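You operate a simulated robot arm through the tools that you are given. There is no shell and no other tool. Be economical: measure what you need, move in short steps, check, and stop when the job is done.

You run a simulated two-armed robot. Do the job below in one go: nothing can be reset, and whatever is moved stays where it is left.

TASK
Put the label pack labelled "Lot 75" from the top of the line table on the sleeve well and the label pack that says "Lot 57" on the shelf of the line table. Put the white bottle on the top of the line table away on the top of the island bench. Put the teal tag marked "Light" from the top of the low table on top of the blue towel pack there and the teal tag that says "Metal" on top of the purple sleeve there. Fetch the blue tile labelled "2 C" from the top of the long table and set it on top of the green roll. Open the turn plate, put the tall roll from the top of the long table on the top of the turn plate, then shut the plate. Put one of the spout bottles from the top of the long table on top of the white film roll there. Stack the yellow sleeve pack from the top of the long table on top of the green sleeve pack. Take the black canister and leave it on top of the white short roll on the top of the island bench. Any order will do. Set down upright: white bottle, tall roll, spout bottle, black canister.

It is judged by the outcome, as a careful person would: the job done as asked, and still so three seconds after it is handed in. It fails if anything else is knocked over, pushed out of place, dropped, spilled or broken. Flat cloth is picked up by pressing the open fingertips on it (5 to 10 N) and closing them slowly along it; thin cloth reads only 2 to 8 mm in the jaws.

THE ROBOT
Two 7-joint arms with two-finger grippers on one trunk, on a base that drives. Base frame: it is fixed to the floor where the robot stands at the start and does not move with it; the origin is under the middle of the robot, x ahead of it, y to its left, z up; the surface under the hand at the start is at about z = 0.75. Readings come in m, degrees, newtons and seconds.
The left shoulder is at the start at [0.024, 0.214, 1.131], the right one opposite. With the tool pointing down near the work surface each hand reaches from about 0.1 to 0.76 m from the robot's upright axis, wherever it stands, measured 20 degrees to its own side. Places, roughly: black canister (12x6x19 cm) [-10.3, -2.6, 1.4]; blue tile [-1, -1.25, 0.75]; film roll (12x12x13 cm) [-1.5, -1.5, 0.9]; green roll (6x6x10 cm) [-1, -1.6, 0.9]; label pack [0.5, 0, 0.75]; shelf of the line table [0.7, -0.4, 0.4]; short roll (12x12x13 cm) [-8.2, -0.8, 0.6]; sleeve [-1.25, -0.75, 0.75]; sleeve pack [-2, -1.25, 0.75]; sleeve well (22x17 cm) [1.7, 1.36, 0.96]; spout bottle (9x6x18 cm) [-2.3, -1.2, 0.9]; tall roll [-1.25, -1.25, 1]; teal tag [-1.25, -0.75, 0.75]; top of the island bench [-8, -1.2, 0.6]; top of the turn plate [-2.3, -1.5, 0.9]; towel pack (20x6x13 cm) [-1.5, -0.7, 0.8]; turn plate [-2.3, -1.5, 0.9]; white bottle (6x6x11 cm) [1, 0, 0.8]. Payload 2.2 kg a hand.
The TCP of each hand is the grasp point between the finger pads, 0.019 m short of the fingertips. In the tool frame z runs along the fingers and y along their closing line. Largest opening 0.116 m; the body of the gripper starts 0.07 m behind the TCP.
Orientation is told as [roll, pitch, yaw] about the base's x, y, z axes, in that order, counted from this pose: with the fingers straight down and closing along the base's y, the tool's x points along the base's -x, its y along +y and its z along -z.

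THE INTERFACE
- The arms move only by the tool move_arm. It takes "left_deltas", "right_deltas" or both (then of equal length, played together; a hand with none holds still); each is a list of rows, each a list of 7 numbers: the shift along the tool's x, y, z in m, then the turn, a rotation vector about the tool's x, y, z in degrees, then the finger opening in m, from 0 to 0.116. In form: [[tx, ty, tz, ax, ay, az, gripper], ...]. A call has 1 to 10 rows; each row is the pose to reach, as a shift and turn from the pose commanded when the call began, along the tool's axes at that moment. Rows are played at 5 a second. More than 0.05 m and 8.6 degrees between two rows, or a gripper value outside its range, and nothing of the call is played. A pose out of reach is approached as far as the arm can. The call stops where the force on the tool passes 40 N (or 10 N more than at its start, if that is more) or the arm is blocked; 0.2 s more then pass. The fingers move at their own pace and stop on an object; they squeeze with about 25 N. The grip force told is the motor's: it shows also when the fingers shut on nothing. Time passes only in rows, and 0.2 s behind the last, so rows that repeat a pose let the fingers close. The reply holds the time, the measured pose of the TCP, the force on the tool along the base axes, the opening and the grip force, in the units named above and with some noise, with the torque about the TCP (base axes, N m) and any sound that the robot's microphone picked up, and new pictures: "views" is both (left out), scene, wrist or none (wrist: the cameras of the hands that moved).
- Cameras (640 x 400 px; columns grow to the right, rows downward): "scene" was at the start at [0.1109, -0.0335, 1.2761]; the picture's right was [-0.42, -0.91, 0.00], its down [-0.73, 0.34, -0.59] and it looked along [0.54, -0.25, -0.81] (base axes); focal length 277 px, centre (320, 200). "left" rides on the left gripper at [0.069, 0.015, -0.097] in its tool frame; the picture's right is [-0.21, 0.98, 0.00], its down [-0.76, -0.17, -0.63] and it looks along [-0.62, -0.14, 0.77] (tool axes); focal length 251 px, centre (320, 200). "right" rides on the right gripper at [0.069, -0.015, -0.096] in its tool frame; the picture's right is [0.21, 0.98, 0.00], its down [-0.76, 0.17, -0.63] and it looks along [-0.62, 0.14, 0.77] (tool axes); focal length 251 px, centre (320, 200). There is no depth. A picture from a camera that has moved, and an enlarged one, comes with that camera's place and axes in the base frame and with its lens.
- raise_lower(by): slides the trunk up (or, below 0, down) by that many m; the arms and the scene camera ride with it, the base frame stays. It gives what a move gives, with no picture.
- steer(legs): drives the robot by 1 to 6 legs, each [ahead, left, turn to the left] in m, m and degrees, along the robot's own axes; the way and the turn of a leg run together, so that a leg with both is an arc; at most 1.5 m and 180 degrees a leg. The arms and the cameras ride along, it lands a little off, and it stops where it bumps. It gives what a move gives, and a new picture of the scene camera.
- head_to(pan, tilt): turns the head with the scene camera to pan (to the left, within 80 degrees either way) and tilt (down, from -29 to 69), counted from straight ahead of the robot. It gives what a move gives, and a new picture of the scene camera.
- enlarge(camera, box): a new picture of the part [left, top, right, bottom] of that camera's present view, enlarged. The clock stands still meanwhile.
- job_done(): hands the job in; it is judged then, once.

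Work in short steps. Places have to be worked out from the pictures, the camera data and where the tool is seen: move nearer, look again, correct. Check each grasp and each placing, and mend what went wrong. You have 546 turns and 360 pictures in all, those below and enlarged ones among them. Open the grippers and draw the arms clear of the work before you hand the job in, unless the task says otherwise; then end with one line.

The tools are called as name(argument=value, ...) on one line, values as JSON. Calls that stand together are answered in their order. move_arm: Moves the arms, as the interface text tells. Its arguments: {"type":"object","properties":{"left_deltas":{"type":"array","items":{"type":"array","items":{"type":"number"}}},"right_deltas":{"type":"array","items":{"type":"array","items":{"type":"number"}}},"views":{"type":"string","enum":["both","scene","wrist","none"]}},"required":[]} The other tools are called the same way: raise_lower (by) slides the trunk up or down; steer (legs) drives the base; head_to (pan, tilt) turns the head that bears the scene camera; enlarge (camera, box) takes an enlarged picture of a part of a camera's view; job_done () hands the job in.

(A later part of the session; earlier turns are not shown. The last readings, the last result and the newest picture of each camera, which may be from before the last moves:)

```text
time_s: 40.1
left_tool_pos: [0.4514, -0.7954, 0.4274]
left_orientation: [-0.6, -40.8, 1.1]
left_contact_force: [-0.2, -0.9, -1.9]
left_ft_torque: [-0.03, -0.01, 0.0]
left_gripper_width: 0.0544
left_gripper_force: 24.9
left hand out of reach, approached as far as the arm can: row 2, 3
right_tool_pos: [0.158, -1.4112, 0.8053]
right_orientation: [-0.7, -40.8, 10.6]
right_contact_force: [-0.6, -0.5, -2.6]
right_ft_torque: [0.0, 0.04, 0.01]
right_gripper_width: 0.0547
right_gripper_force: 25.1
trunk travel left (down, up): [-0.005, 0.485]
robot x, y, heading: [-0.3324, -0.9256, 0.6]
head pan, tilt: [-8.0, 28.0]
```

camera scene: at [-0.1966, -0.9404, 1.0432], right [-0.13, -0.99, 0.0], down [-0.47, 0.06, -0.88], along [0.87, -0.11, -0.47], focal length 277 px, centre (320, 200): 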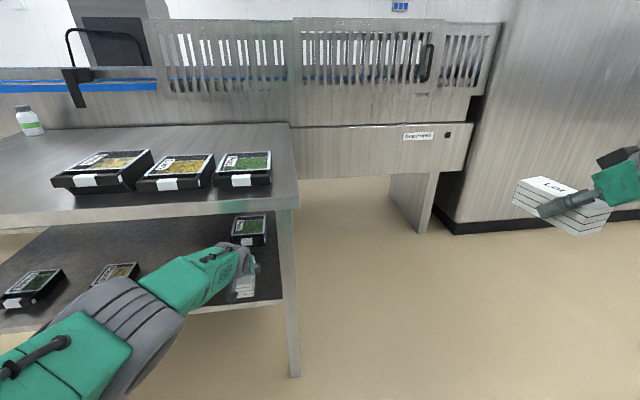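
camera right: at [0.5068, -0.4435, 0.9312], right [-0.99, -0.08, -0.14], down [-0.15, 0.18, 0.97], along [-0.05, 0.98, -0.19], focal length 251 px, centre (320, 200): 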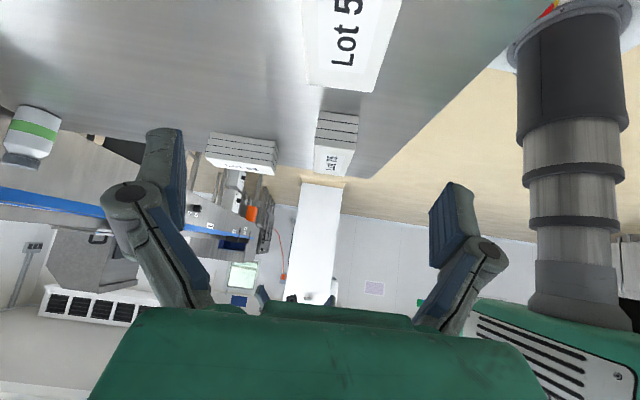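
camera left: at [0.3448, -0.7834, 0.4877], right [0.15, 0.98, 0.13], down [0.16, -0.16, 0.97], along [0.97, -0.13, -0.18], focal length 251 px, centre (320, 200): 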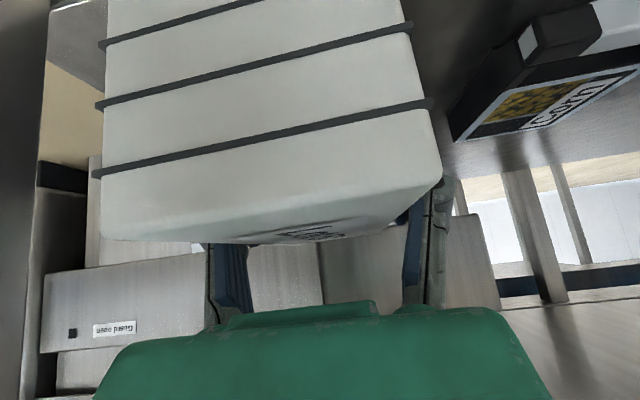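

At reach limit; drive 0.03 m forward, then lower more.

steer(legs=[[0.03, 0, 0]])

move_arm(left_deltas=[[0, 0, 0, 0, 0, 0, 0.04], [0, 0, 0, 0, 0, 0, 0.04], [0.0033, 0, 0.004, 0, 0, 0, 0.04], [0.0065, 0, 0.0075, 0, 0, 0, 0.04]], views="none")

```text
time_s: 40.9
left_tool_pos: [0.482, -0.7977, 0.4269]
left_orientation: [-0.6, -40.6, 0.9]
left_contact_force: [-0.2, 0.4, -1.8]
left_ft_torque: [0.0, -0.05, -0.03]
left_gripper_width: 0.0546
left_gripper_force: 24.6
right_tool_pos: [0.1875, -1.411, 0.8046]
right_orientation: [-0.7, -40.7, 10.6]
right_contact_force: [1.3, 0.2, -2.9]
right_ft_torque: [0.01, 0.03, 0.03]
right_gripper_width: 0.0546
right_gripper_force: 25.1
trunk travel left (down, up): [-0.005, 0.485]
robot x, y, heading: [-0.304, -0.9263, 0.3]
head pan, tilt: [-8.0, 28.0]
camera scene: at [-0.1659, -0.9406, 1.0429], right [-0.13, -0.99, 0.0], down [-0.47, 0.06, -0.88], along [0.87, -0.12, -0.48], focal length 277 px, centre (320, 200)
```

scene: 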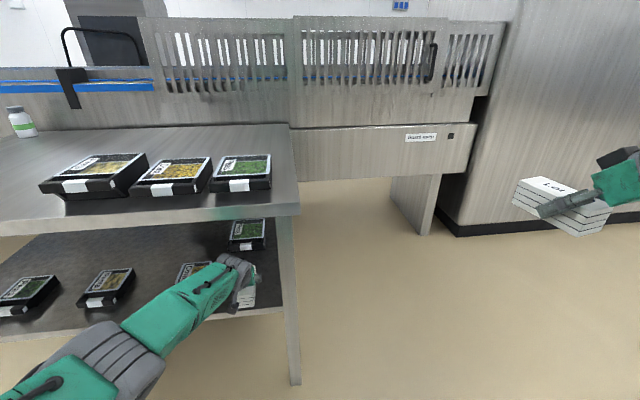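

```text
time_s: 41.9
left_tool_pos: [0.4771, -0.7972, 0.4221]
left_orientation: [-0.7, -40.8, 1.0]
left_contact_force: [0.5, 0.3, -1.8]
left_ft_torque: [0.0, -0.02, 0.0]
left_gripper_width: 0.0543
left_gripper_force: 25.2
left hand out of reach, approached as far as the arm can: row 3, 4
right_tool_pos: [0.1844, -1.4099, 0.8072]
right_orientation: [-0.9, -40.9, 10.7]
right_contact_force: [-0.2, -0.6, -2.3]
right_ft_torque: [0.0, 0.05, 0.01]
right_gripper_width: 0.0543
right_gripper_force: 25.5
trunk travel left (down, up): [-0.005, 0.485]
robot x, y, heading: [-0.2998, -0.926, 0.4]
head pan, tilt: [-8.0, 28.0]
```

Still no contact; pull back x slightly in command while lowering.

move_arm(left_deltas=[[0.0178, 0, -0.01, 0, 0, 0, 0.04], [0.0293, 0, -0.0119, 0, 0, 0, 0.04], [0.0293, 0, -0.0119, 0, 0, 0, 0.04]], views="none")

```text
time_s: 42.7
left_tool_pos: [0.4605, -0.7978, 0.4122]
left_orientation: [-1.1, -41.3, 1.8]
left_contact_force: [0.0, 0.3, -2.0]
left_ft_torque: [0.0, -0.06, 0.02]
left_gripper_width: 0.0544
left_gripper_force: 25.1
left hand out of reach, approached as far as the arm can: row 1, 2, 3
right_tool_pos: [0.1825, -1.4114, 0.8078]
right_orientation: [-0.8, -41.0, 10.6]
right_contact_force: [-0.7, -0.7, -2.6]
right_ft_torque: [0.02, -0.05, -0.06]
right_gripper_width: 0.0541
right_gripper_force: 25.2
trunk travel left (down, up): [-0.005, 0.485]
robot x, y, heading: [-0.3023, -0.924, 0.7]
head pan, tilt: [-8.0, 28.0]
```

Pack bottom est. 0.388 and no contact; look at the view.

move_arm(left_deltas=[[0, 0, 0, 0, 0, 0, 0.04]])

enlarge(camera="scene", box=[150, 200, 330, 344])

```text
time_s: 43.1
left_tool_pos: [0.4608, -0.7939, 0.4106]
left_orientation: [-1.2, -41.1, 1.9]
left_contact_force: [-0.2, 0.6, -2.4]
left_ft_torque: [0.0, -0.01, -0.01]
left_gripper_width: 0.0544
left_gripper_force: 25.7
right_tool_pos: [0.1837, -1.407, 0.8089]
right_orientation: [-1.0, -40.9, 10.8]
right_contact_force: [-0.1, 0.3, -1.8]
right_ft_torque: [-0.03, 0.05, -0.01]
right_gripper_width: 0.0546
right_gripper_force: 25.0
trunk travel left (down, up): [-0.005, 0.485]
robot x, y, heading: [-0.3004, -0.9232, 0.4]
head pan, tilt: [-8.0, 28.0]
camera scene: at [-0.1672, -0.9394, 1.0432], right [-0.13, -0.99, 0.0], down [-0.47, 0.06, -0.88], along [0.87, -0.12, -0.47], focal length 277 px, centre (320, 200)
camera left: at [0.3453, -0.781, 0.4391], right [0.14, 0.98, 0.12], down [0.16, -0.15, 0.98], along [0.98, -0.12, -0.17], focal length 251 px, centre (320, 200)
```

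scene: 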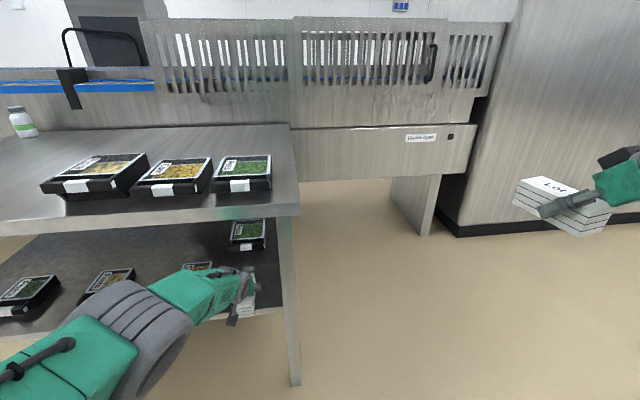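
left: 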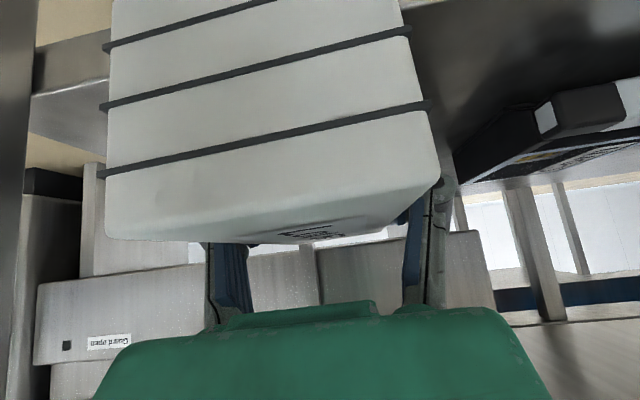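

```text
2.78 times, centred on (240, 272) of scene
camera zoom: at [-0.1672, -0.9394, 1.0432], right [-0.13, -0.99, 0.0], down [-0.47, 0.06, -0.88], along [0.87, -0.12, -0.47], focal length 768 px, centre (542, 0)
```

zoom: 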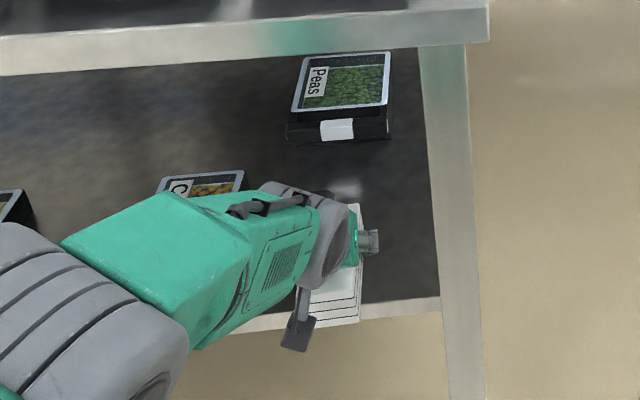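

The pack's rear overhangs the shelf edge by ~2 cm and isn't touching yet. Drive forward 0.07 m, then lower.

steer(legs=[[0.07, 0, 0]])

move_arm(left_deltas=[[0, 0, 0, 0, 0, 0, 0.04], [0, 0, 0, 0, 0, 0, 0.04], [0, 0, 0, 0, 0, 0, 0.04]])

```text
time_s: 44.1
left_tool_pos: [0.5312, -0.7945, 0.4098]
left_orientation: [-1.1, -40.9, 1.8]
left_contact_force: [0.3, -0.7, -2.4]
left_ft_torque: [0.02, -0.06, -0.01]
left_gripper_width: 0.0545
left_gripper_force: 24.9
right_tool_pos: [0.2546, -1.4092, 0.8065]
right_orientation: [-0.8, -40.8, 10.7]
right_contact_force: [-0.6, -0.7, -2.1]
right_ft_torque: [0.01, 0.02, -0.01]
right_gripper_width: 0.0547
right_gripper_force: 24.6
trunk travel left (down, up): [-0.005, 0.485]
robot x, y, heading: [-0.236, -0.9271, 0.2]
head pan, tilt: [-8.0, 28.0]
camera scene: at [-0.0963, -0.94, 1.043], right [-0.13, -0.99, 0.0], down [-0.47, 0.06, -0.88], along [0.87, -0.12, -0.47], focal length 277 px, centre (320, 200)
```

scene: 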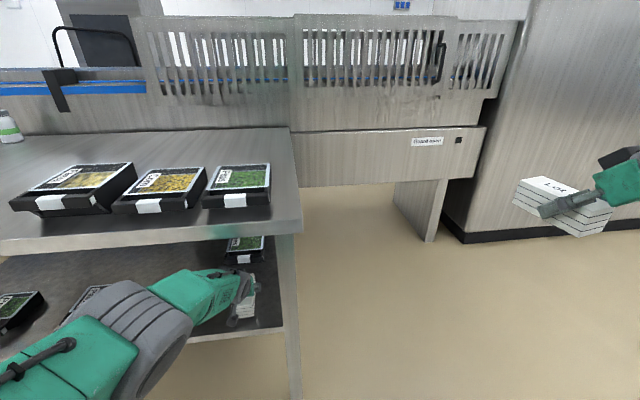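

```text
time_s: 44.9
left_tool_pos: [0.5303, -0.7949, 0.4125]
left_orientation: [-1.1, -41.2, 1.9]
left_contact_force: [0.1, -0.2, -2.2]
left_ft_torque: [-0.02, -0.04, -0.05]
left_gripper_width: 0.0547
left_gripper_force: 25.4
right_tool_pos: [0.2496, -1.4081, 0.8048]
right_orientation: [-0.9, -40.4, 10.6]
right_contact_force: [-0.7, 0.6, -1.5]
right_ft_torque: [-0.08, 0.02, 0.03]
right_gripper_width: 0.0547
right_gripper_force: 24.7
trunk travel left (down, up): [-0.005, 0.485]
robot x, y, heading: [-0.2359, -0.9201, 0.3]
head pan, tilt: [-8.0, 28.0]
camera scene: at [-0.0973, -0.9401, 1.0432], right [-0.13, -0.99, 0.0], down [-0.47, 0.06, -0.88], along [0.87, -0.12, -0.47], focal length 277 px, centre (320, 200)
camera left: at [0.4145, -0.7813, 0.4401], right [0.14, 0.98, 0.13], down [0.15, -0.15, 0.98], along [0.98, -0.12, -0.17], focal length 251 px, centre (320, 200)
```

scene: 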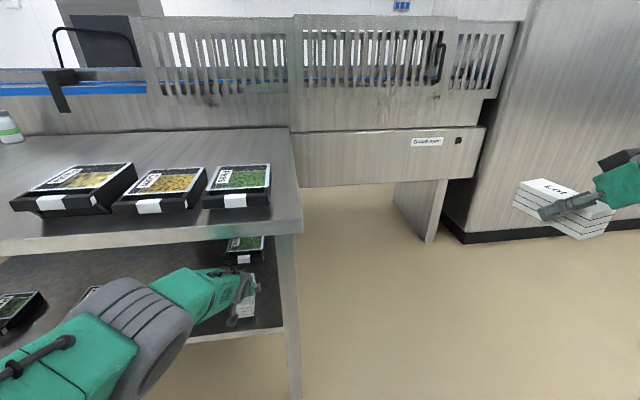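
left: 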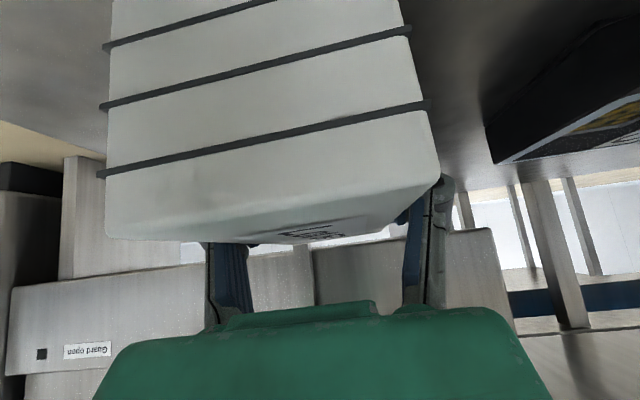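

Lower further with slight pull-back, watching force.

move_arm(left_deltas=[[0.0217, 0, -0.0054, 0, 0, 0, 0.04], [0.0303, 0, -0.0083, 0, 0, 0, 0.04]], views="none")

```text
time_s: 45.5
left_tool_pos: [0.5071, -0.7936, 0.4018]
left_orientation: [-1.1, -41.3, 1.9]
left_contact_force: [-0.5, 0.9, -1.7]
left_ft_torque: [0.02, -0.05, -0.02]
left_gripper_width: 0.0544
left_gripper_force: 24.7
left hand out of reach, approached as far as the arm can: row 2
right_tool_pos: [0.2501, -1.4086, 0.8045]
right_orientation: [-0.9, -40.5, 10.6]
right_contact_force: [-0.6, -0.5, -2.3]
right_ft_torque: [-0.01, 0.03, 0.02]
right_gripper_width: 0.0544
right_gripper_force: 25.1
trunk travel left (down, up): [-0.005, 0.485]
robot x, y, heading: [-0.2367, -0.923, 0.6]
head pan, tilt: [-8.0, 28.0]
```

move_arm(left_deltas=[[0.014, 0, -0.0055, 0, 0, 0, 0.04], [0.021, 0, -0.0085, 0, 0, 0, 0.04]])

enlarge(camera="scene", box=[150, 200, 330, 344])

```text
time_s: 46.1
left_tool_pos: [0.4959, -0.7865, 0.3934]
left_orientation: [0.1, -39.7, 2.0]
left_contact_force: [-0.3, 0.2, -2.3]
left_ft_torque: [-0.01, -0.06, -0.01]
left_gripper_width: 0.0545
left_gripper_force: 24.6
left hand out of reach, approached as far as the arm can: row 1, 2
right_tool_pos: [0.2511, -1.4089, 0.8057]
right_orientation: [-0.9, -40.3, 10.8]
right_contact_force: [0.1, -0.4, -2.4]
right_ft_torque: [0.0, 0.06, -0.04]
right_gripper_width: 0.0545
right_gripper_force: 25.6
trunk travel left (down, up): [-0.005, 0.485]
robot x, y, heading: [-0.2328, -0.9265, 0.6]
head pan, tilt: [-8.0, 28.0]
camera scene: at [-0.0973, -0.94, 1.0432], right [-0.13, -0.99, 0.0], down [-0.47, 0.06, -0.88], along [0.87, -0.12, -0.47], focal length 277 px, centre (320, 200)
camera left: at [0.38, -0.7752, 0.4234], right [0.13, 0.98, 0.14], down [0.18, -0.16, 0.97], along [0.97, -0.1, -0.2], focal length 251 px, centre (320, 200)
```

scene: 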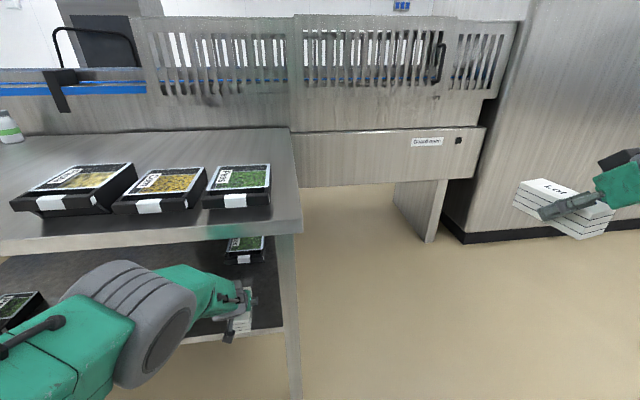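
left: 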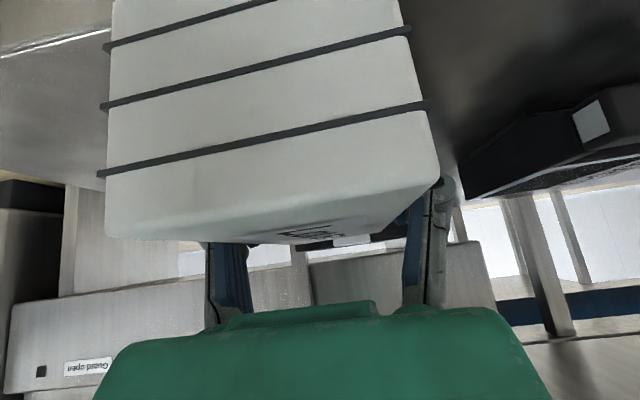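

```text
2.78 times, centred on (240, 272) of scene
camera zoom: at [-0.0973, -0.94, 1.0432], right [-0.13, -0.99, 0.0], down [-0.47, 0.06, -0.88], along [0.87, -0.12, -0.47], focal length 768 px, centre (542, 0)
```

zoom: 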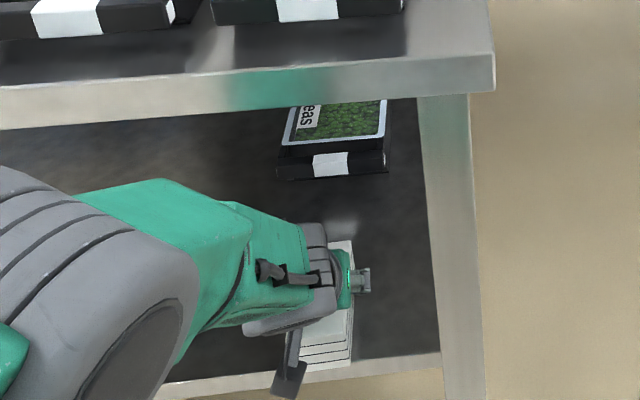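

Triangulating, the shelf is at z≈0.355 with its front edge at x≈0.43. Drive 0.08 m in and lower further.

steer(legs=[[0.08, 0, -0.5]])

move_arm(left_deltas=[[0, 0, 0, 0, 0, 0, 0.04], [0, 0, 0, 0, 0, 0, 0.04], [0.0142, 0, -0.0054, 0, 0, 0, 0.04], [0.0245, 0, -0.007, 0, 0, 0, 0.04]], views="none")

```text
time_s: 47.2
left_tool_pos: [0.5756, -0.7907, 0.3912]
left_orientation: [0.2, -39.6, 1.7]
left_contact_force: [0.0, 0.3, -2.7]
left_ft_torque: [-0.01, -0.05, 0.0]
left_gripper_width: 0.0547
left_gripper_force: 24.4
right_tool_pos: [0.3267, -1.4119, 0.8038]
right_orientation: [-0.8, -40.4, 10.3]
right_contact_force: [0.2, 0.7, -1.2]
right_ft_torque: [0.01, 0.01, 0.03]
right_gripper_width: 0.0545
right_gripper_force: 25.0
trunk travel left (down, up): [-0.005, 0.485]
robot x, y, heading: [-0.1552, -0.9222, -0.1]
head pan, tilt: [-8.0, 28.0]
camera scene: at [-0.0177, -0.9407, 1.043], right [-0.14, -0.99, 0.0], down [-0.47, 0.07, -0.88], along [0.87, -0.12, -0.47], focal length 277 px, centre (320, 200)
```

scene: 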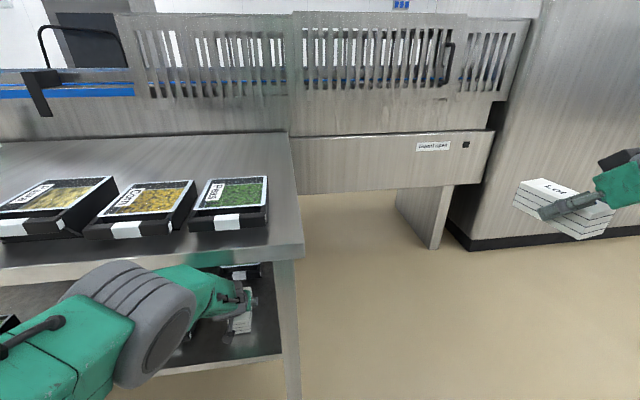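

```text
time_s: 48.2
left_tool_pos: [0.5623, -0.7876, 0.3884]
left_orientation: [0.8, -39.5, 1.6]
left_contact_force: [-0.4, -0.5, -1.6]
left_ft_torque: [0.0, -0.05, -0.03]
left_gripper_width: 0.0545
left_gripper_force: 25.6
left hand out of reach, approached as far as the arm can: row 3, 4
right_tool_pos: [0.3228, -1.4103, 0.8016]
right_orientation: [-0.9, -39.9, 10.3]
right_contact_force: [0.3, 1.0, -1.5]
right_ft_torque: [0.02, 0.03, -0.01]
right_gripper_width: 0.0544
right_gripper_force: 25.5
trunk travel left (down, up): [-0.005, 0.485]
robot x, y, heading: [-0.1522, -0.9218, 0.1]
head pan, tilt: [-8.0, 28.0]
```

Pull the hand back 6 cm in the robot frame to regain reach, then see.

move_arm(left_deltas=[[0.023, 0, -0.0195, 0, 0, 0, 0.04], [0.046, 0, -0.039, 0, 0, 0, 0.04]], views="none")

```text
time_s: 48.8
left_tool_pos: [0.498, -0.7864, 0.3902]
left_orientation: [-0.1, -39.9, 1.8]
left_contact_force: [0.2, -0.3, -2.4]
left_ft_torque: [-0.03, -0.01, 0.0]
left_gripper_width: 0.0545
left_gripper_force: 25.2
right_tool_pos: [0.3231, -1.4092, 0.8027]
right_orientation: [-1.0, -40.0, 10.3]
right_contact_force: [0.8, 0.0, -2.0]
right_ft_torque: [0.01, 0.01, 0.02]
right_gripper_width: 0.0544
right_gripper_force: 25.4
trunk travel left (down, up): [-0.005, 0.485]
robot x, y, heading: [-0.1553, -0.9238, 0.1]
head pan, tilt: [-8.0, 28.0]
```

In reach now. Drive 0.06 forward, then lower to contact.

steer(legs=[[0.06, 0, 0]])

move_arm(left_deltas=[[0, 0, 0, 0, 0, 0, 0.04], [0, 0, 0, 0, 0, 0, 0.04], [0.004, 0, 0.0045, 0, 0, 0, 0.04], [0.0065, 0, 0.0077, 0, 0, 0, 0.04]], views="scene")

```text
time_s: 49.7
left_tool_pos: [0.5112, -0.7925, 0.386]
left_orientation: [-0.1, -38.9, 1.2]
left_contact_force: [-1.6, 4.2, 19.2]
left_ft_torque: [0.13, -0.26, -0.03]
left_gripper_width: 0.0547
left_gripper_force: 24.8
right_tool_pos: [0.3495, -1.405, 0.8098]
right_orientation: [-1.2, -40.7, 10.8]
right_contact_force: [-0.4, 0.4, -2.5]
right_ft_torque: [0.01, 0.05, -0.02]
right_gripper_width: 0.0547
right_gripper_force: 24.7
trunk travel left (down, up): [-0.005, 0.485]
robot x, y, heading: [-0.1201, -0.9234, 0.4]
head pan, tilt: [-8.0, 28.0]
stopped in leg 1: the robot was blocked; the commanded pose is now the measured one
camera scene: at [0.0012, -0.9416, 1.0451], right [-0.13, -0.99, 0.0], down [-0.46, 0.07, -0.89], along [0.88, -0.12, -0.46], focal length 277 px, centre (320, 200)
```

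scene: 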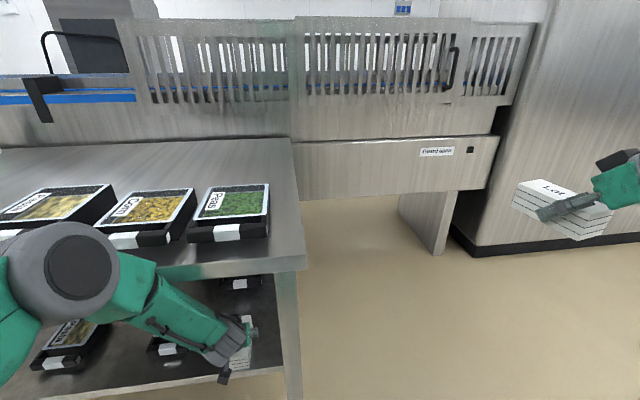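

```text
time_s: 50.5
left_tool_pos: [0.5119, -0.7919, 0.3813]
left_orientation: [-0.1, -39.0, 1.1]
left_contact_force: [-16.5, 10.0, 41.7]
left_ft_torque: [0.91, 0.69, 0.1]
left_gripper_width: 0.0545
left_gripper_force: 24.6
right_tool_pos: [0.3523, -1.4053, 0.809]
right_orientation: [-1.2, -40.6, 10.9]
right_contact_force: [0.7, 0.5, -2.5]
right_ft_torque: [0.02, 0.04, 0.0]
right_gripper_width: 0.0546
right_gripper_force: 25.4
trunk travel left (down, up): [-0.005, 0.485]
robot x, y, heading: [-0.1253, -0.9231, 0.5]
head pan, tilt: [-8.0, 28.0]
stopped in row 3 (left hand): the force on the tool passed its limit at 60 N (the readings are from after the stop); the commanded pose is now the measured one
camera scene: at [0.0028, -0.944, 1.0447], right [-0.13, -0.99, -0.01], down [-0.46, 0.07, -0.89], along [0.88, -0.12, -0.47], focal length 277 px, centre (320, 200)
```

scene: 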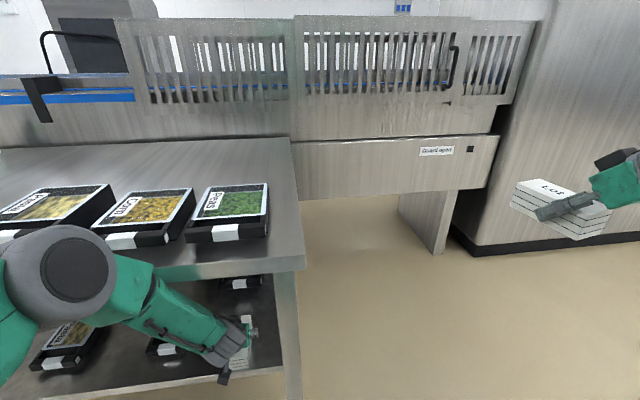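

Contact: pack is pressed on the shelf (z≈0.357) with TCP x 0.512, so its rear is inside the edge; my forearm touches the table edge. Ease up 2 mm and open the fingers.

move_arm(left_deltas=[[-0.0013, 0, -0.0015, 0, 0, 0, 0.04], [-0.002, 0, -0.002, 0, 0, 0, 0.07], [-0.002, 0, -0.002, 0, 0, 0, 0.09], [-0.002, 0, -0.002, 0, 0, 0, 0.09]])

enlarge(camera="scene", box=[0, 200, 320, 400])

```text
time_s: 51.5
left_tool_pos: [0.5094, -0.7947, 0.3793]
left_orientation: [-0.2, -38.3, 1.0]
left_contact_force: [-3.4, -1.4, 3.8]
left_ft_torque: [0.1, 0.09, 0.19]
left_gripper_width: 0.0907
left_gripper_force: 0.3
right_tool_pos: [0.354, -1.4061, 0.8069]
right_orientation: [-1.1, -40.4, 10.8]
right_contact_force: [0.5, 0.0, -2.5]
right_ft_torque: [-0.06, 0.03, 0.02]
right_gripper_width: 0.0542
right_gripper_force: 25.2
trunk travel left (down, up): [-0.005, 0.485]
robot x, y, heading: [-0.1208, -0.9242, 0.2]
head pan, tilt: [-8.0, 28.0]
camera scene: at [0.0044, -0.9481, 1.0441], right [-0.13, -0.99, -0.01], down [-0.46, 0.07, -0.88], along [0.88, -0.11, -0.47], focal length 277 px, centre (320, 200)
camera left: at [0.3955, -0.7816, 0.4125], right [0.15, 0.98, 0.13], down [0.2, -0.16, 0.97], along [0.97, -0.12, -0.22], focal length 251 px, centre (320, 200)
```

scene: 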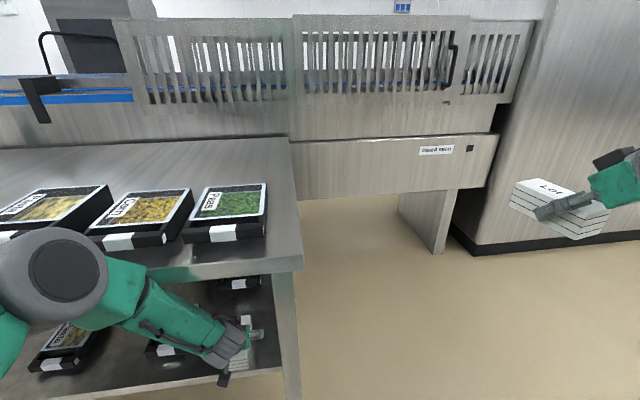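
left: 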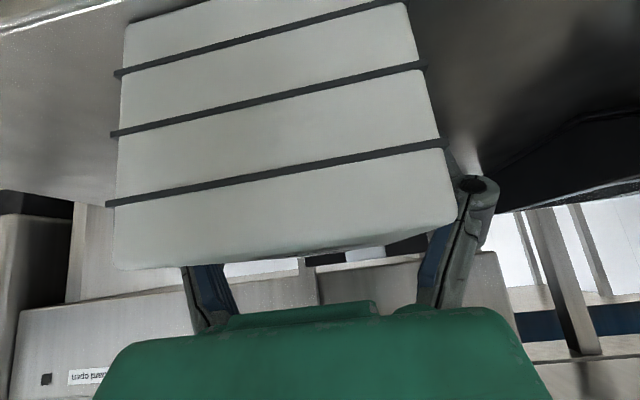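

```text
2.00 times, centred on (160, 300) of scene
camera zoom: at [0.0044, -0.9481, 1.0441], right [-0.13, -0.99, -0.01], down [-0.46, 0.07, -0.88], along [0.88, -0.11, -0.47], focal length 553 px, centre (640, 0)
```

zoom: 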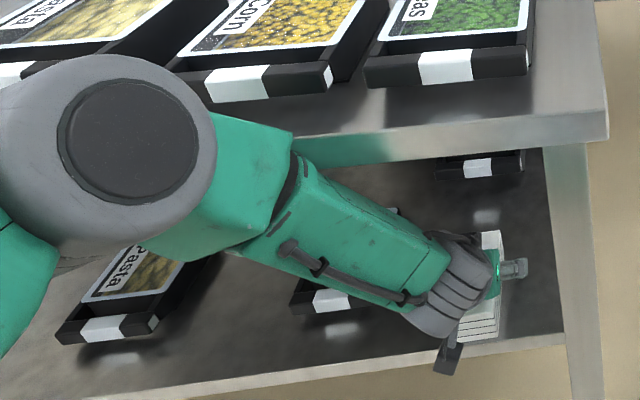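

Released; pack sits on the shelf. Drive straight back 0.4 m so the fingers slide off.

steer(legs=[[-0.4, 0, 0]])

enlarge(camera="left", box=[0, 0, 640, 400])

```text
time_s: 53.9
left_tool_pos: [0.1205, -0.7931, 0.3794]
left_orientation: [-0.4, -38.4, 1.6]
left_contact_force: [1.1, -0.2, -0.6]
left_ft_torque: [-0.01, 0.0, -0.02]
left_gripper_width: 0.0899
left_gripper_force: 0.0
right_tool_pos: [-0.0358, -1.4059, 0.8027]
right_orientation: [-1.2, -39.6, 10.9]
right_contact_force: [-0.1, 0.5, -2.3]
right_ft_torque: [-0.02, 0.05, -0.02]
right_gripper_width: 0.0545
right_gripper_force: 25.1
trunk travel left (down, up): [-0.005, 0.485]
robot x, y, heading: [-0.5139, -0.9263, 0.5]
head pan, tilt: [-8.0, 28.0]
camera scene: at [-0.3819, -0.9455, 1.0433], right [-0.13, -0.99, 0.0], down [-0.47, 0.06, -0.88], along [0.87, -0.11, -0.47], focal length 277 px, centre (320, 200)
```

scene: 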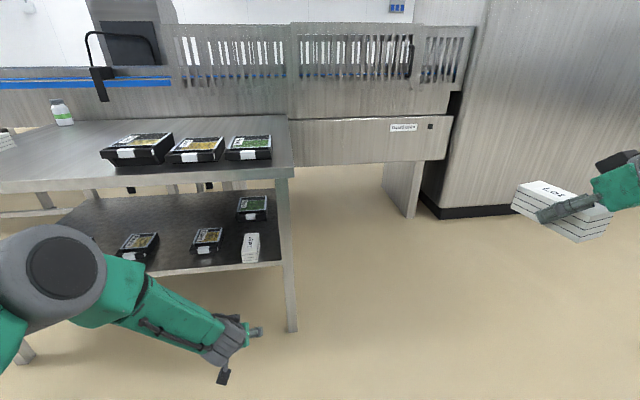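

```text
1.00 times, centred on (320, 200) of left (not enlarged: the box is as wide or as high as the picture)
camera zoom: at [0.0057, -0.7795, 0.4118], right [0.14, 0.98, 0.13], down [0.2, -0.16, 0.97], along [0.97, -0.11, -0.22], focal length 251 px, centre (320, 200)
```

zoom: 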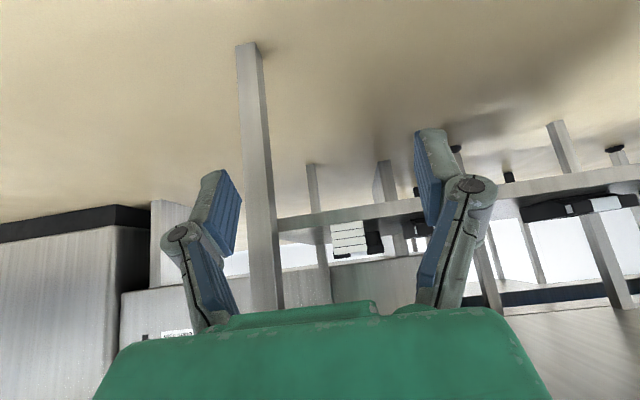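

Lot 57 is on the shelf. Raise the trunk and look left before driving to the conveyor.

raise_lower(by=0.48)

head_to(pan=60, tilt=25)

```text
refused: 0.48 is not a number from -0.4 to 0.4
```

```text
time_s: 55.3
left_tool_pos: [0.1192, -0.7922, 0.3803]
left_orientation: [-0.7, -38.6, 1.8]
left_contact_force: [0.1, -0.3, -0.6]
left_ft_torque: [0.02, 0.0, 0.04]
left_gripper_width: 0.0901
left_gripper_force: 0.1
right_tool_pos: [-0.0394, -1.403, 0.8003]
right_orientation: [-1.2, -39.2, 11.0]
right_contact_force: [0.6, 0.6, -2.5]
right_ft_torque: [0.0, 0.02, 0.02]
right_gripper_width: 0.0544
right_gripper_force: 25.2
trunk travel left (down, up): [-0.005, 0.485]
robot x, y, heading: [-0.5174, -0.9276, 0.4]
head pan, tilt: [60.0, 25.0]
camera scene: at [-0.4266, -0.8514, 1.0485], right [0.87, -0.49, 0.0], down [-0.21, -0.37, -0.91], along [0.44, 0.79, -0.42], focal length 277 px, centre (320, 200)
```

scene: 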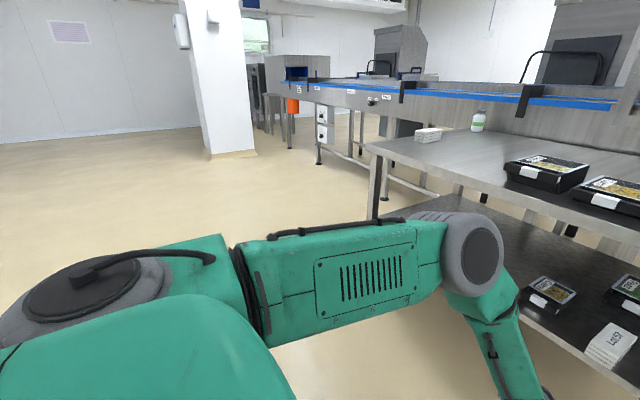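

Way is clear. Raise by 0.4, draw the left arm back, then drive left.

raise_lower(by=0.4)

move_arm(left_deltas=[[0.035, 0.02, -0.03, 0, 0, 0, 0.09], [0.07, 0.04, -0.06, 0, 0, 0, 0.09], [0.105, 0.06, -0.09, 0, 0, 0, 0.09], [0.105, 0.08, -0.13, 0, 0, 0, 0.09], [0.105, 0.1, -0.17, 0, 0, 0, 0.09], [0.105, 0.12, -0.21, 0, 0, 0, 0.09]], views="none")

steer(legs=[[0, 1.2, 0], [0, 1.19, -0.4]])

head_to(pan=0, tilt=25)

```text
time_s: 59.2
left_tool_pos: [0.1195, -0.7918, 0.7792]
left_orientation: [-0.5, -38.5, 1.8]
left_contact_force: [0.8, -0.4, -0.5]
left_ft_torque: [0.0, 0.05, 0.0]
left_gripper_width: 0.09
left_gripper_force: 0.1
right_tool_pos: [-0.0387, -1.4033, 1.1994]
right_orientation: [-1.2, -39.2, 11.2]
right_contact_force: [1.0, -0.5, -2.2]
right_ft_torque: [-0.01, 0.0, -0.03]
right_gripper_width: 0.0545
right_gripper_force: 25.1
trunk travel left (down, up): [-0.405, 0.085]
robot x, y, heading: [-0.5147, -0.9265, 0.3]
head pan, tilt: [60.0, 25.0]
```

```text
refused: row 1 steps farther than a row can; nothing moved
```

```text
time_s: 70.8
left_tool_pos: [0.0841, 1.5816, 0.7796]
left_orientation: [-0.6, -38.5, 2.3]
left_contact_force: [0.4, 1.2, 0.2]
left_ft_torque: [0.01, 0.01, 0.02]
left_gripper_width: 0.09
left_gripper_force: 0.1
right_tool_pos: [-0.0688, 0.9665, 1.1981]
right_orientation: [-1.4, -38.9, 11.6]
right_contact_force: [-0.2, 0.2, -3.5]
right_ft_torque: [-0.01, 0.03, 0.04]
right_gripper_width: 0.0546
right_gripper_force: 24.9
trunk travel left (down, up): [-0.405, 0.085]
robot x, y, heading: [-0.5498, 1.4385, 1.1]
head pan, tilt: [60.0, 25.0]
camera scene: at [-0.4606, 1.5124, 1.4486], right [0.88, -0.48, -0.01], down [-0.21, -0.37, -0.91], along [0.44, 0.8, -0.42], focal length 277 px, centre (320, 200)
```

scene: 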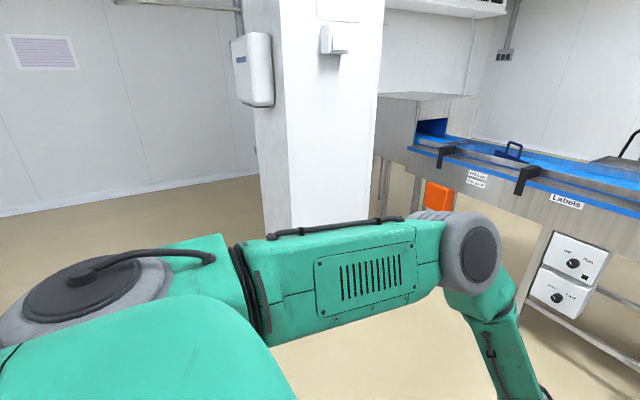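

```text
time_s: 72.1
left_tool_pos: [0.0801, 1.5839, 0.7817]
left_orientation: [-0.9, -38.7, 2.6]
left_contact_force: [-0.1, -0.3, 0.1]
left_ft_torque: [-0.03, -0.02, 0.0]
left_gripper_width: 0.0901
left_gripper_force: 0.1
right_tool_pos: [-0.073, 0.9719, 1.1962]
right_orientation: [-1.4, -38.3, 11.8]
right_contact_force: [-0.7, -0.7, -2.5]
right_ft_torque: [-0.02, 0.05, -0.01]
right_gripper_width: 0.0547
right_gripper_force: 24.8
trunk travel left (down, up): [-0.405, 0.085]
robot x, y, heading: [-0.5484, 1.4363, 1.3]
head pan, tilt: [0.0, 25.0]
camera scene: at [-0.4131, 1.4395, 1.4481], right [0.02, -1.0, 0.0], down [-0.43, -0.01, -0.9], along [0.9, 0.02, -0.43], focal length 277 px, centre (320, 200)
```

scene: 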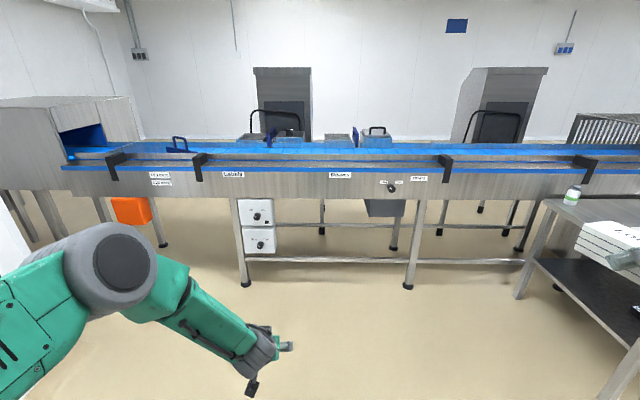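

The target is around pixel (336,138). Enlarge there.

enlarge(camera="scene", box=[210, 90, 430, 220])

```text
2.91 times, centred on (320, 155) of scene
camera zoom: at [-0.4131, 1.4395, 1.4481], right [0.02, -1.0, 0.0], down [-0.43, -0.01, -0.9], along [0.9, 0.02, -0.43], focal length 805 px, centre (320, 331)
```

zoom: 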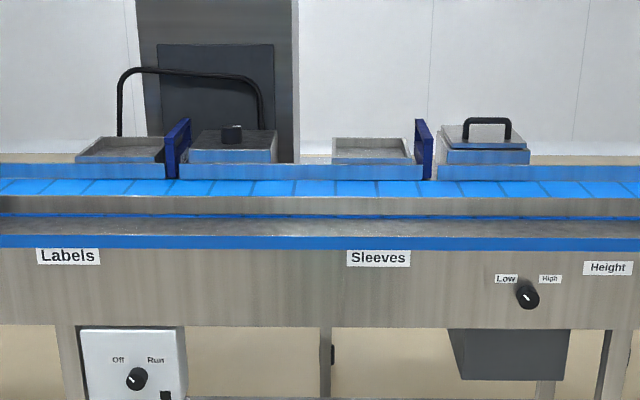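

The "Sleeves" well is at ≈[1.68,1.355]. Retract and raise the left arm before approaching.

move_arm(left_deltas=[[-0.007, 0.011, -0.044, 0, 0, 0, 0.09], [-0.014, 0.022, -0.088, 0, 0, 0, 0.09], [-0.02, 0.033, -0.133, 0, 0, 0, 0.09], [-0.027, 0.044, -0.177, 0, 0, 0, 0.09], [-0.034, 0.056, -0.221, 0, 0, 0, 0.09], [-0.041, 0.067, -0.265, 0, 0, 0, 0.09], [-0.047, 0.078, -0.31, 0, 0, 0, 0.09], [-0.054, 0.089, -0.354, 0, 0, 0, 0.09], [-0.061, 0.1, -0.398, 0, 0, 0, 0.09]], views="none")

raise_lower(by=0.08)

steer(legs=[[0.95, 0.12, -1.3]])

```text
time_s: 74.1
left_tool_pos: [-0.1258, 1.6827, 1.1308]
left_orientation: [-0.7, -38.8, 2.6]
left_contact_force: [-0.3, -0.1, -0.4]
left_ft_torque: [0.01, 0.0, 0.01]
left_gripper_width: 0.0902
left_gripper_force: 0.1
right_tool_pos: [-0.0747, 0.969, 1.199]
right_orientation: [-1.5, -38.8, 11.8]
right_contact_force: [-0.4, -0.2, -1.4]
right_ft_torque: [0.03, 0.0, 0.02]
right_gripper_width: 0.0546
right_gripper_force: 25.0
trunk travel left (down, up): [-0.405, 0.085]
robot x, y, heading: [-0.5517, 1.4361, 0.8]
head pan, tilt: [0.0, 25.0]
```

```text
time_s: 75.2
left_tool_pos: [-0.1229, 1.6833, 1.2083]
left_orientation: [-0.8, -38.7, 2.5]
left_contact_force: [0.8, -1.0, -0.6]
left_ft_torque: [0.02, -0.04, -0.01]
left_gripper_width: 0.0901
left_gripper_force: 0.2
right_tool_pos: [-0.0722, 0.9711, 1.2774]
right_orientation: [-1.4, -38.5, 11.8]
right_contact_force: [-1.1, -0.1, -1.9]
right_ft_torque: [0.01, 0.0, 0.02]
right_gripper_width: 0.0544
right_gripper_force: 25.7
trunk travel left (down, up): [-0.485, 0.005]
robot x, y, heading: [-0.5496, 1.4393, 1.6]
head pan, tilt: [0.0, 25.0]
```

```text
time_s: 80.2
left_tool_pos: [0.8213, 1.8055, 1.2096]
left_orientation: [-0.8, -38.8, 1.4]
left_contact_force: [0.5, 0.2, -0.3]
left_ft_torque: [-0.02, 0.03, -0.01]
left_gripper_width: 0.0902
left_gripper_force: 0.0
right_tool_pos: [0.8566, 1.0927, 1.2777]
right_orientation: [-1.6, -38.7, 10.7]
right_contact_force: [0.0, -0.9, -2.0]
right_ft_torque: [0.02, 0.04, 0.01]
right_gripper_width: 0.0544
right_gripper_force: 24.7
trunk travel left (down, up): [-0.485, 0.005]
robot x, y, heading: [0.3898, 1.5714, -0.1]
head pan, tilt: [0.0, 25.0]
camera scene: at [0.5242, 1.5664, 1.5283], right [0.0, -1.0, 0.0], down [-0.42, 0.0, -0.91], along [0.91, 0.0, -0.42], focal length 277 px, centre (320, 200)
```

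scene: 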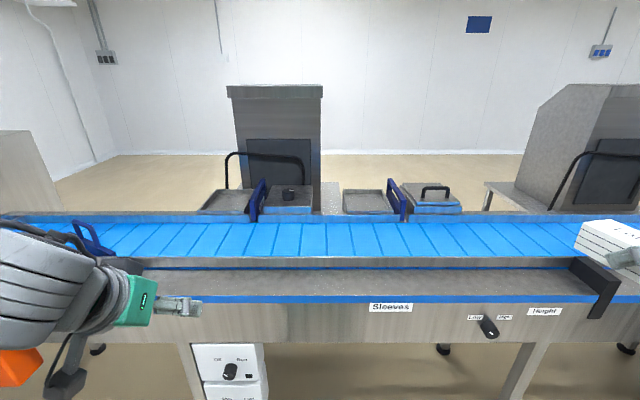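

Drive 0.40 m closer; arms are above the conveyor.

steer(legs=[[0.4, 0, 0]])

head_to(pan=-15, tilt=40)

```text
time_s: 82.7
left_tool_pos: [1.2196, 1.8036, 1.2112]
left_orientation: [-0.7, -38.9, 1.3]
left_contact_force: [-0.4, -0.3, 0.2]
left_ft_torque: [-0.01, -0.03, -0.01]
left_gripper_width: 0.0898
left_gripper_force: 0.0
right_tool_pos: [1.2524, 1.0913, 1.2758]
right_orientation: [-1.5, -38.3, 10.5]
right_contact_force: [-0.1, 0.2, -1.5]
right_ft_torque: [0.03, 0.05, 0.02]
right_gripper_width: 0.0546
right_gripper_force: 24.8
trunk travel left (down, up): [-0.485, 0.005]
robot x, y, heading: [0.7912, 1.569, -0.4]
head pan, tilt: [0.0, 25.0]
camera scene: at [0.9233, 1.5658, 1.5285], right [0.0, -1.0, 0.0], down [-0.42, 0.0, -0.91], along [0.91, 0.0, -0.42], focal length 277 px, centre (320, 200)
```

scene: 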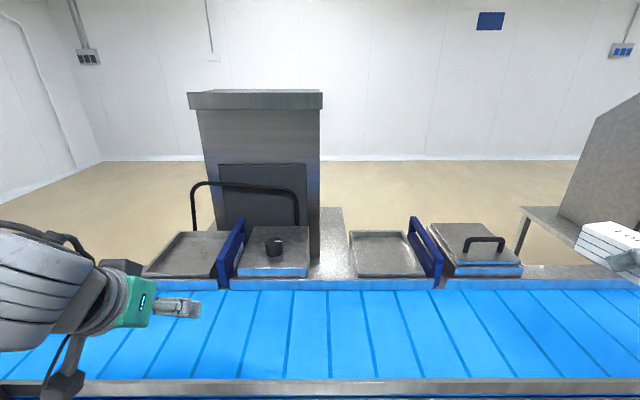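

```text
time_s: 83.5
left_tool_pos: [1.22, 1.8042, 1.2114]
left_orientation: [-0.9, -38.9, 1.3]
left_contact_force: [0.5, -0.4, 0.5]
left_ft_torque: [0.02, 0.0, 0.01]
left_gripper_width: 0.0898
left_gripper_force: 0.0
right_tool_pos: [1.2517, 1.0896, 1.2731]
right_orientation: [-1.2, -37.9, 10.3]
right_contact_force: [0.1, -0.4, -2.2]
right_ft_torque: [0.01, 0.02, -0.01]
right_gripper_width: 0.0545
right_gripper_force: 25.0
trunk travel left (down, up): [-0.485, 0.005]
robot x, y, heading: [0.79, 1.5663, -0.1]
head pan, tilt: [-15.0, 40.0]
camera scene: at [0.9159, 1.5436, 1.5049], right [-0.26, -0.97, 0.0], down [-0.62, 0.17, -0.76], along [0.74, -0.2, -0.65], focal length 277 px, centre (320, 200)
```

scene: 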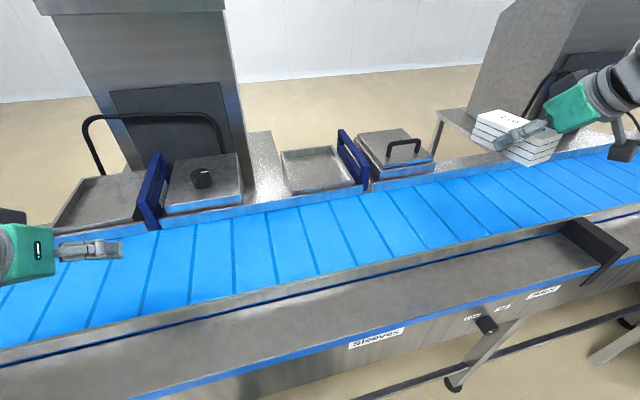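

Well centre ≈[1.70,1.34]. Move the right hand toward it with yaw straightened, ending above at z≈1.15.

move_arm(right_deltas=[[-0.025, 0.0185, 0.035, 0.63, 0, 0.81, 0.04], [-0.05, 0.037, 0.069, 1.27, 0, 1.63, 0.04], [-0.075, 0.0555, 0.104, 1.9, 0, 2.44, 0.04], [-0.1, 0.074, 0.139, 2.53, 0, 3.25, 0.04], [-0.1245, 0.0925, 0.1735, 3.17, 0, 4.07, 0.04], [-0.149, 0.111, 0.208, 3.8, 0, 4.88, 0.04], [-0.174, 0.1295, 0.243, 4.43, 0, 5.69, 0.04], [-0.199, 0.148, 0.278, 5.06, 0, 6.5, 0.04], [-0.224, 0.1665, 0.312, 5.7, 0, 7.32, 0.04], [-0.249, 0.185, 0.347, 6.33, 0, 8.13, 0.04]], views="scene")

```text
time_s: 85.7
left_tool_pos: [1.2213, 1.8066, 1.2089]
left_orientation: [-1.1, -38.9, 1.3]
left_contact_force: [1.3, -1.0, 0.2]
left_ft_torque: [0.0, 0.03, -0.01]
left_gripper_width: 0.0903
left_gripper_force: 0.0
right_tool_pos: [1.631, 1.3432, 1.1519]
right_orientation: [-1.6, -38.3, 0.1]
right_contact_force: [0.7, -0.6, -2.4]
right_ft_torque: [-0.01, 0.03, -0.01]
right_gripper_width: 0.0544
right_gripper_force: 24.8
trunk travel left (down, up): [-0.485, 0.005]
robot x, y, heading: [0.789, 1.569, -0.1]
head pan, tilt: [-15.0, 40.0]
camera scene: at [0.9216, 1.5477, 1.5043], right [-0.26, -0.97, 0.0], down [-0.63, 0.17, -0.76], along [0.73, -0.2, -0.65], focal length 277 px, centre (320, 200)
```

scene: 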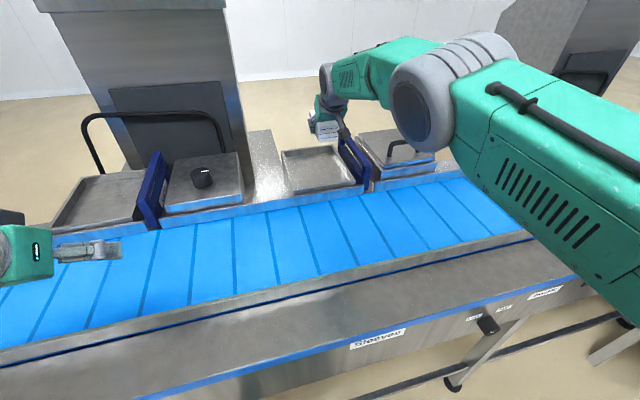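

Drive 0.06 forward, then lower to about z 1.03 and look.

steer(legs=[[0.065, 0, 0]])

move_arm(right_deltas=[[0, 0, 0, 0, 0, 0, 0.04], [0.015, 0, 0.02, 0, 0, 0, 0.04], [0.037, 0, 0.047, 0, 0, 0, 0.04], [0.056, 0, 0.071, 0, 0, 0, 0.04], [0.075, 0, 0.095, 0, 0, 0, 0.04], [0.075, 0, 0.095, 0, 0, 0, 0.04]])

```text
time_s: 86.7
left_tool_pos: [1.2759, 1.8077, 1.2136]
left_orientation: [-1.1, -39.3, 1.4]
left_contact_force: [-0.3, -0.7, 0.1]
left_ft_torque: [-0.02, -0.02, 0.03]
left_gripper_width: 0.0899
left_gripper_force: 0.0
right_tool_pos: [1.6888, 1.3445, 1.161]
right_orientation: [-1.5, -38.9, 0.2]
right_contact_force: [-1.0, -0.6, -1.6]
right_ft_torque: [0.03, 0.02, -0.04]
right_gripper_width: 0.0545
right_gripper_force: 25.1
trunk travel left (down, up): [-0.485, 0.005]
robot x, y, heading: [0.8546, 1.5689, -0.1]
head pan, tilt: [-15.0, 40.0]
camera scene: at [0.9726, 1.5482, 1.5058], right [-0.26, -0.97, 0.0], down [-0.62, 0.17, -0.77], along [0.74, -0.2, -0.64], focal length 277 px, centre (320, 200)
```

scene: 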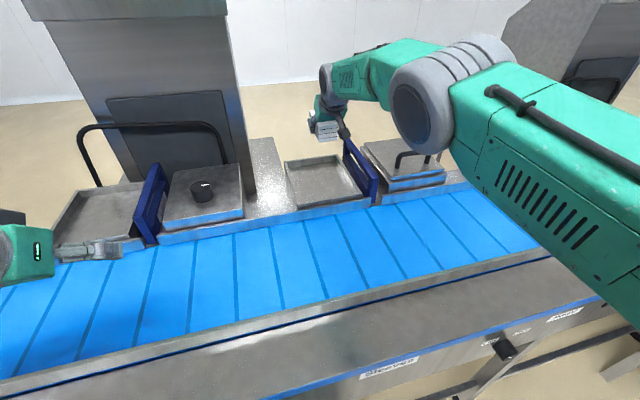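

```text
time_s: 88.1
left_tool_pos: [1.2801, 1.8043, 1.2121]
left_orientation: [-1.0, -39.1, 1.3]
left_contact_force: [-0.1, 0.5, 0.3]
left_ft_torque: [0.01, 0.0, -0.02]
left_gripper_width: 0.0898
left_gripper_force: 0.0
right_tool_pos: [1.6942, 1.3388, 1.0337]
right_orientation: [-1.3, -38.5, 0.2]
right_contact_force: [0.3, 0.2, -1.6]
right_ft_torque: [-0.01, 0.01, 0.02]
right_gripper_width: 0.0544
right_gripper_force: 25.1
trunk travel left (down, up): [-0.485, 0.005]
robot x, y, heading: [0.8539, 1.5691, 0.2]
head pan, tilt: [-15.0, 40.0]
camera scene: at [0.9831, 1.5454, 1.5047], right [-0.26, -0.97, 0.0], down [-0.62, 0.17, -0.76], along [0.74, -0.2, -0.65], focal length 277 px, centre (320, 200)
camera right: at [1.5798, 1.3257, 1.0677], right [-0.16, 0.98, -0.15], down [0.2, 0.18, 0.96], along [0.97, 0.12, -0.22], focal length 251 px, centre (320, 200)
```

scene: 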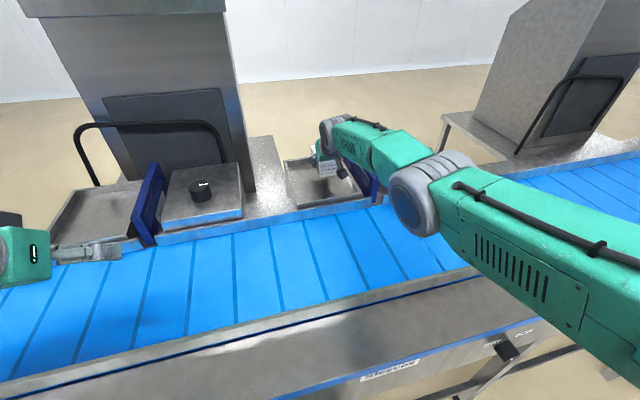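
right: 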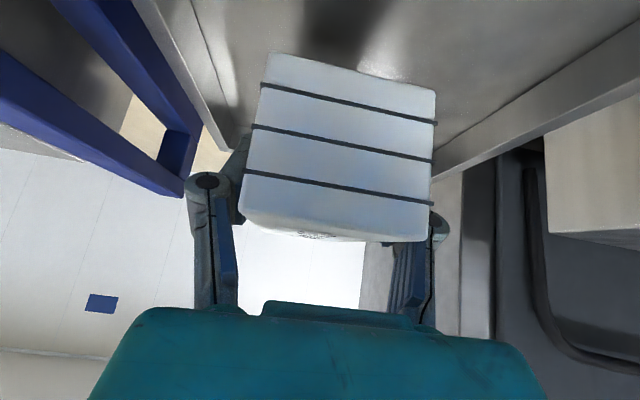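

Pack is between the well walls. Lower in steps.

move_arm(right_deltas=[[0.0093, 0, 0.0117, 0, 0, 0, 0.04], [0.0187, 0, 0.0235, 0, 0, 0, 0.04], [0.028, 0, 0.0352, 0, 0, 0, 0.04]], views="wrist")

```text
time_s: 88.9
left_tool_pos: [1.2817, 1.8053, 1.2111]
left_orientation: [-0.8, -39.2, 1.5]
left_contact_force: [0.0, 0.3, -0.5]
left_ft_torque: [0.01, 0.02, 0.02]
left_gripper_width: 0.0899
left_gripper_force: 0.1
right_tool_pos: [1.684, 1.3385, 0.9937]
right_orientation: [-1.4, -38.8, 0.2]
right_contact_force: [0.3, -0.2, -2.3]
right_ft_torque: [-0.01, 0.03, -0.01]
right_gripper_width: 0.0542
right_gripper_force: 25.0
right hand out of reach, approached as far as the arm can: row 1, 2, 3
trunk travel left (down, up): [-0.485, 0.005]
robot x, y, heading: [0.8568, 1.5687, -0.2]
head pan, tilt: [-15.0, 40.0]
camera right: at [1.57, 1.325, 1.0261], right [-0.16, 0.98, -0.15], down [0.2, 0.18, 0.96], along [0.97, 0.12, -0.22], focal length 251 px, centre (320, 200)
```

right: 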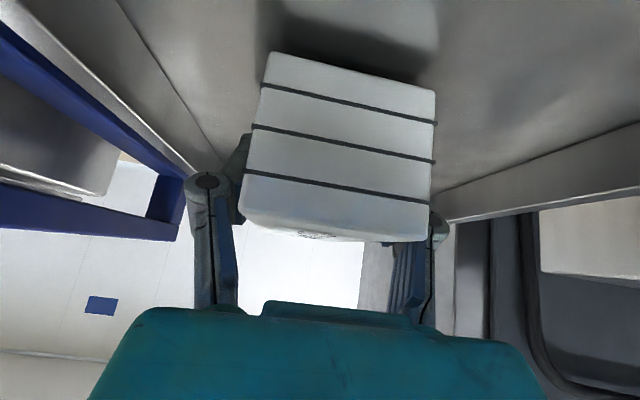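

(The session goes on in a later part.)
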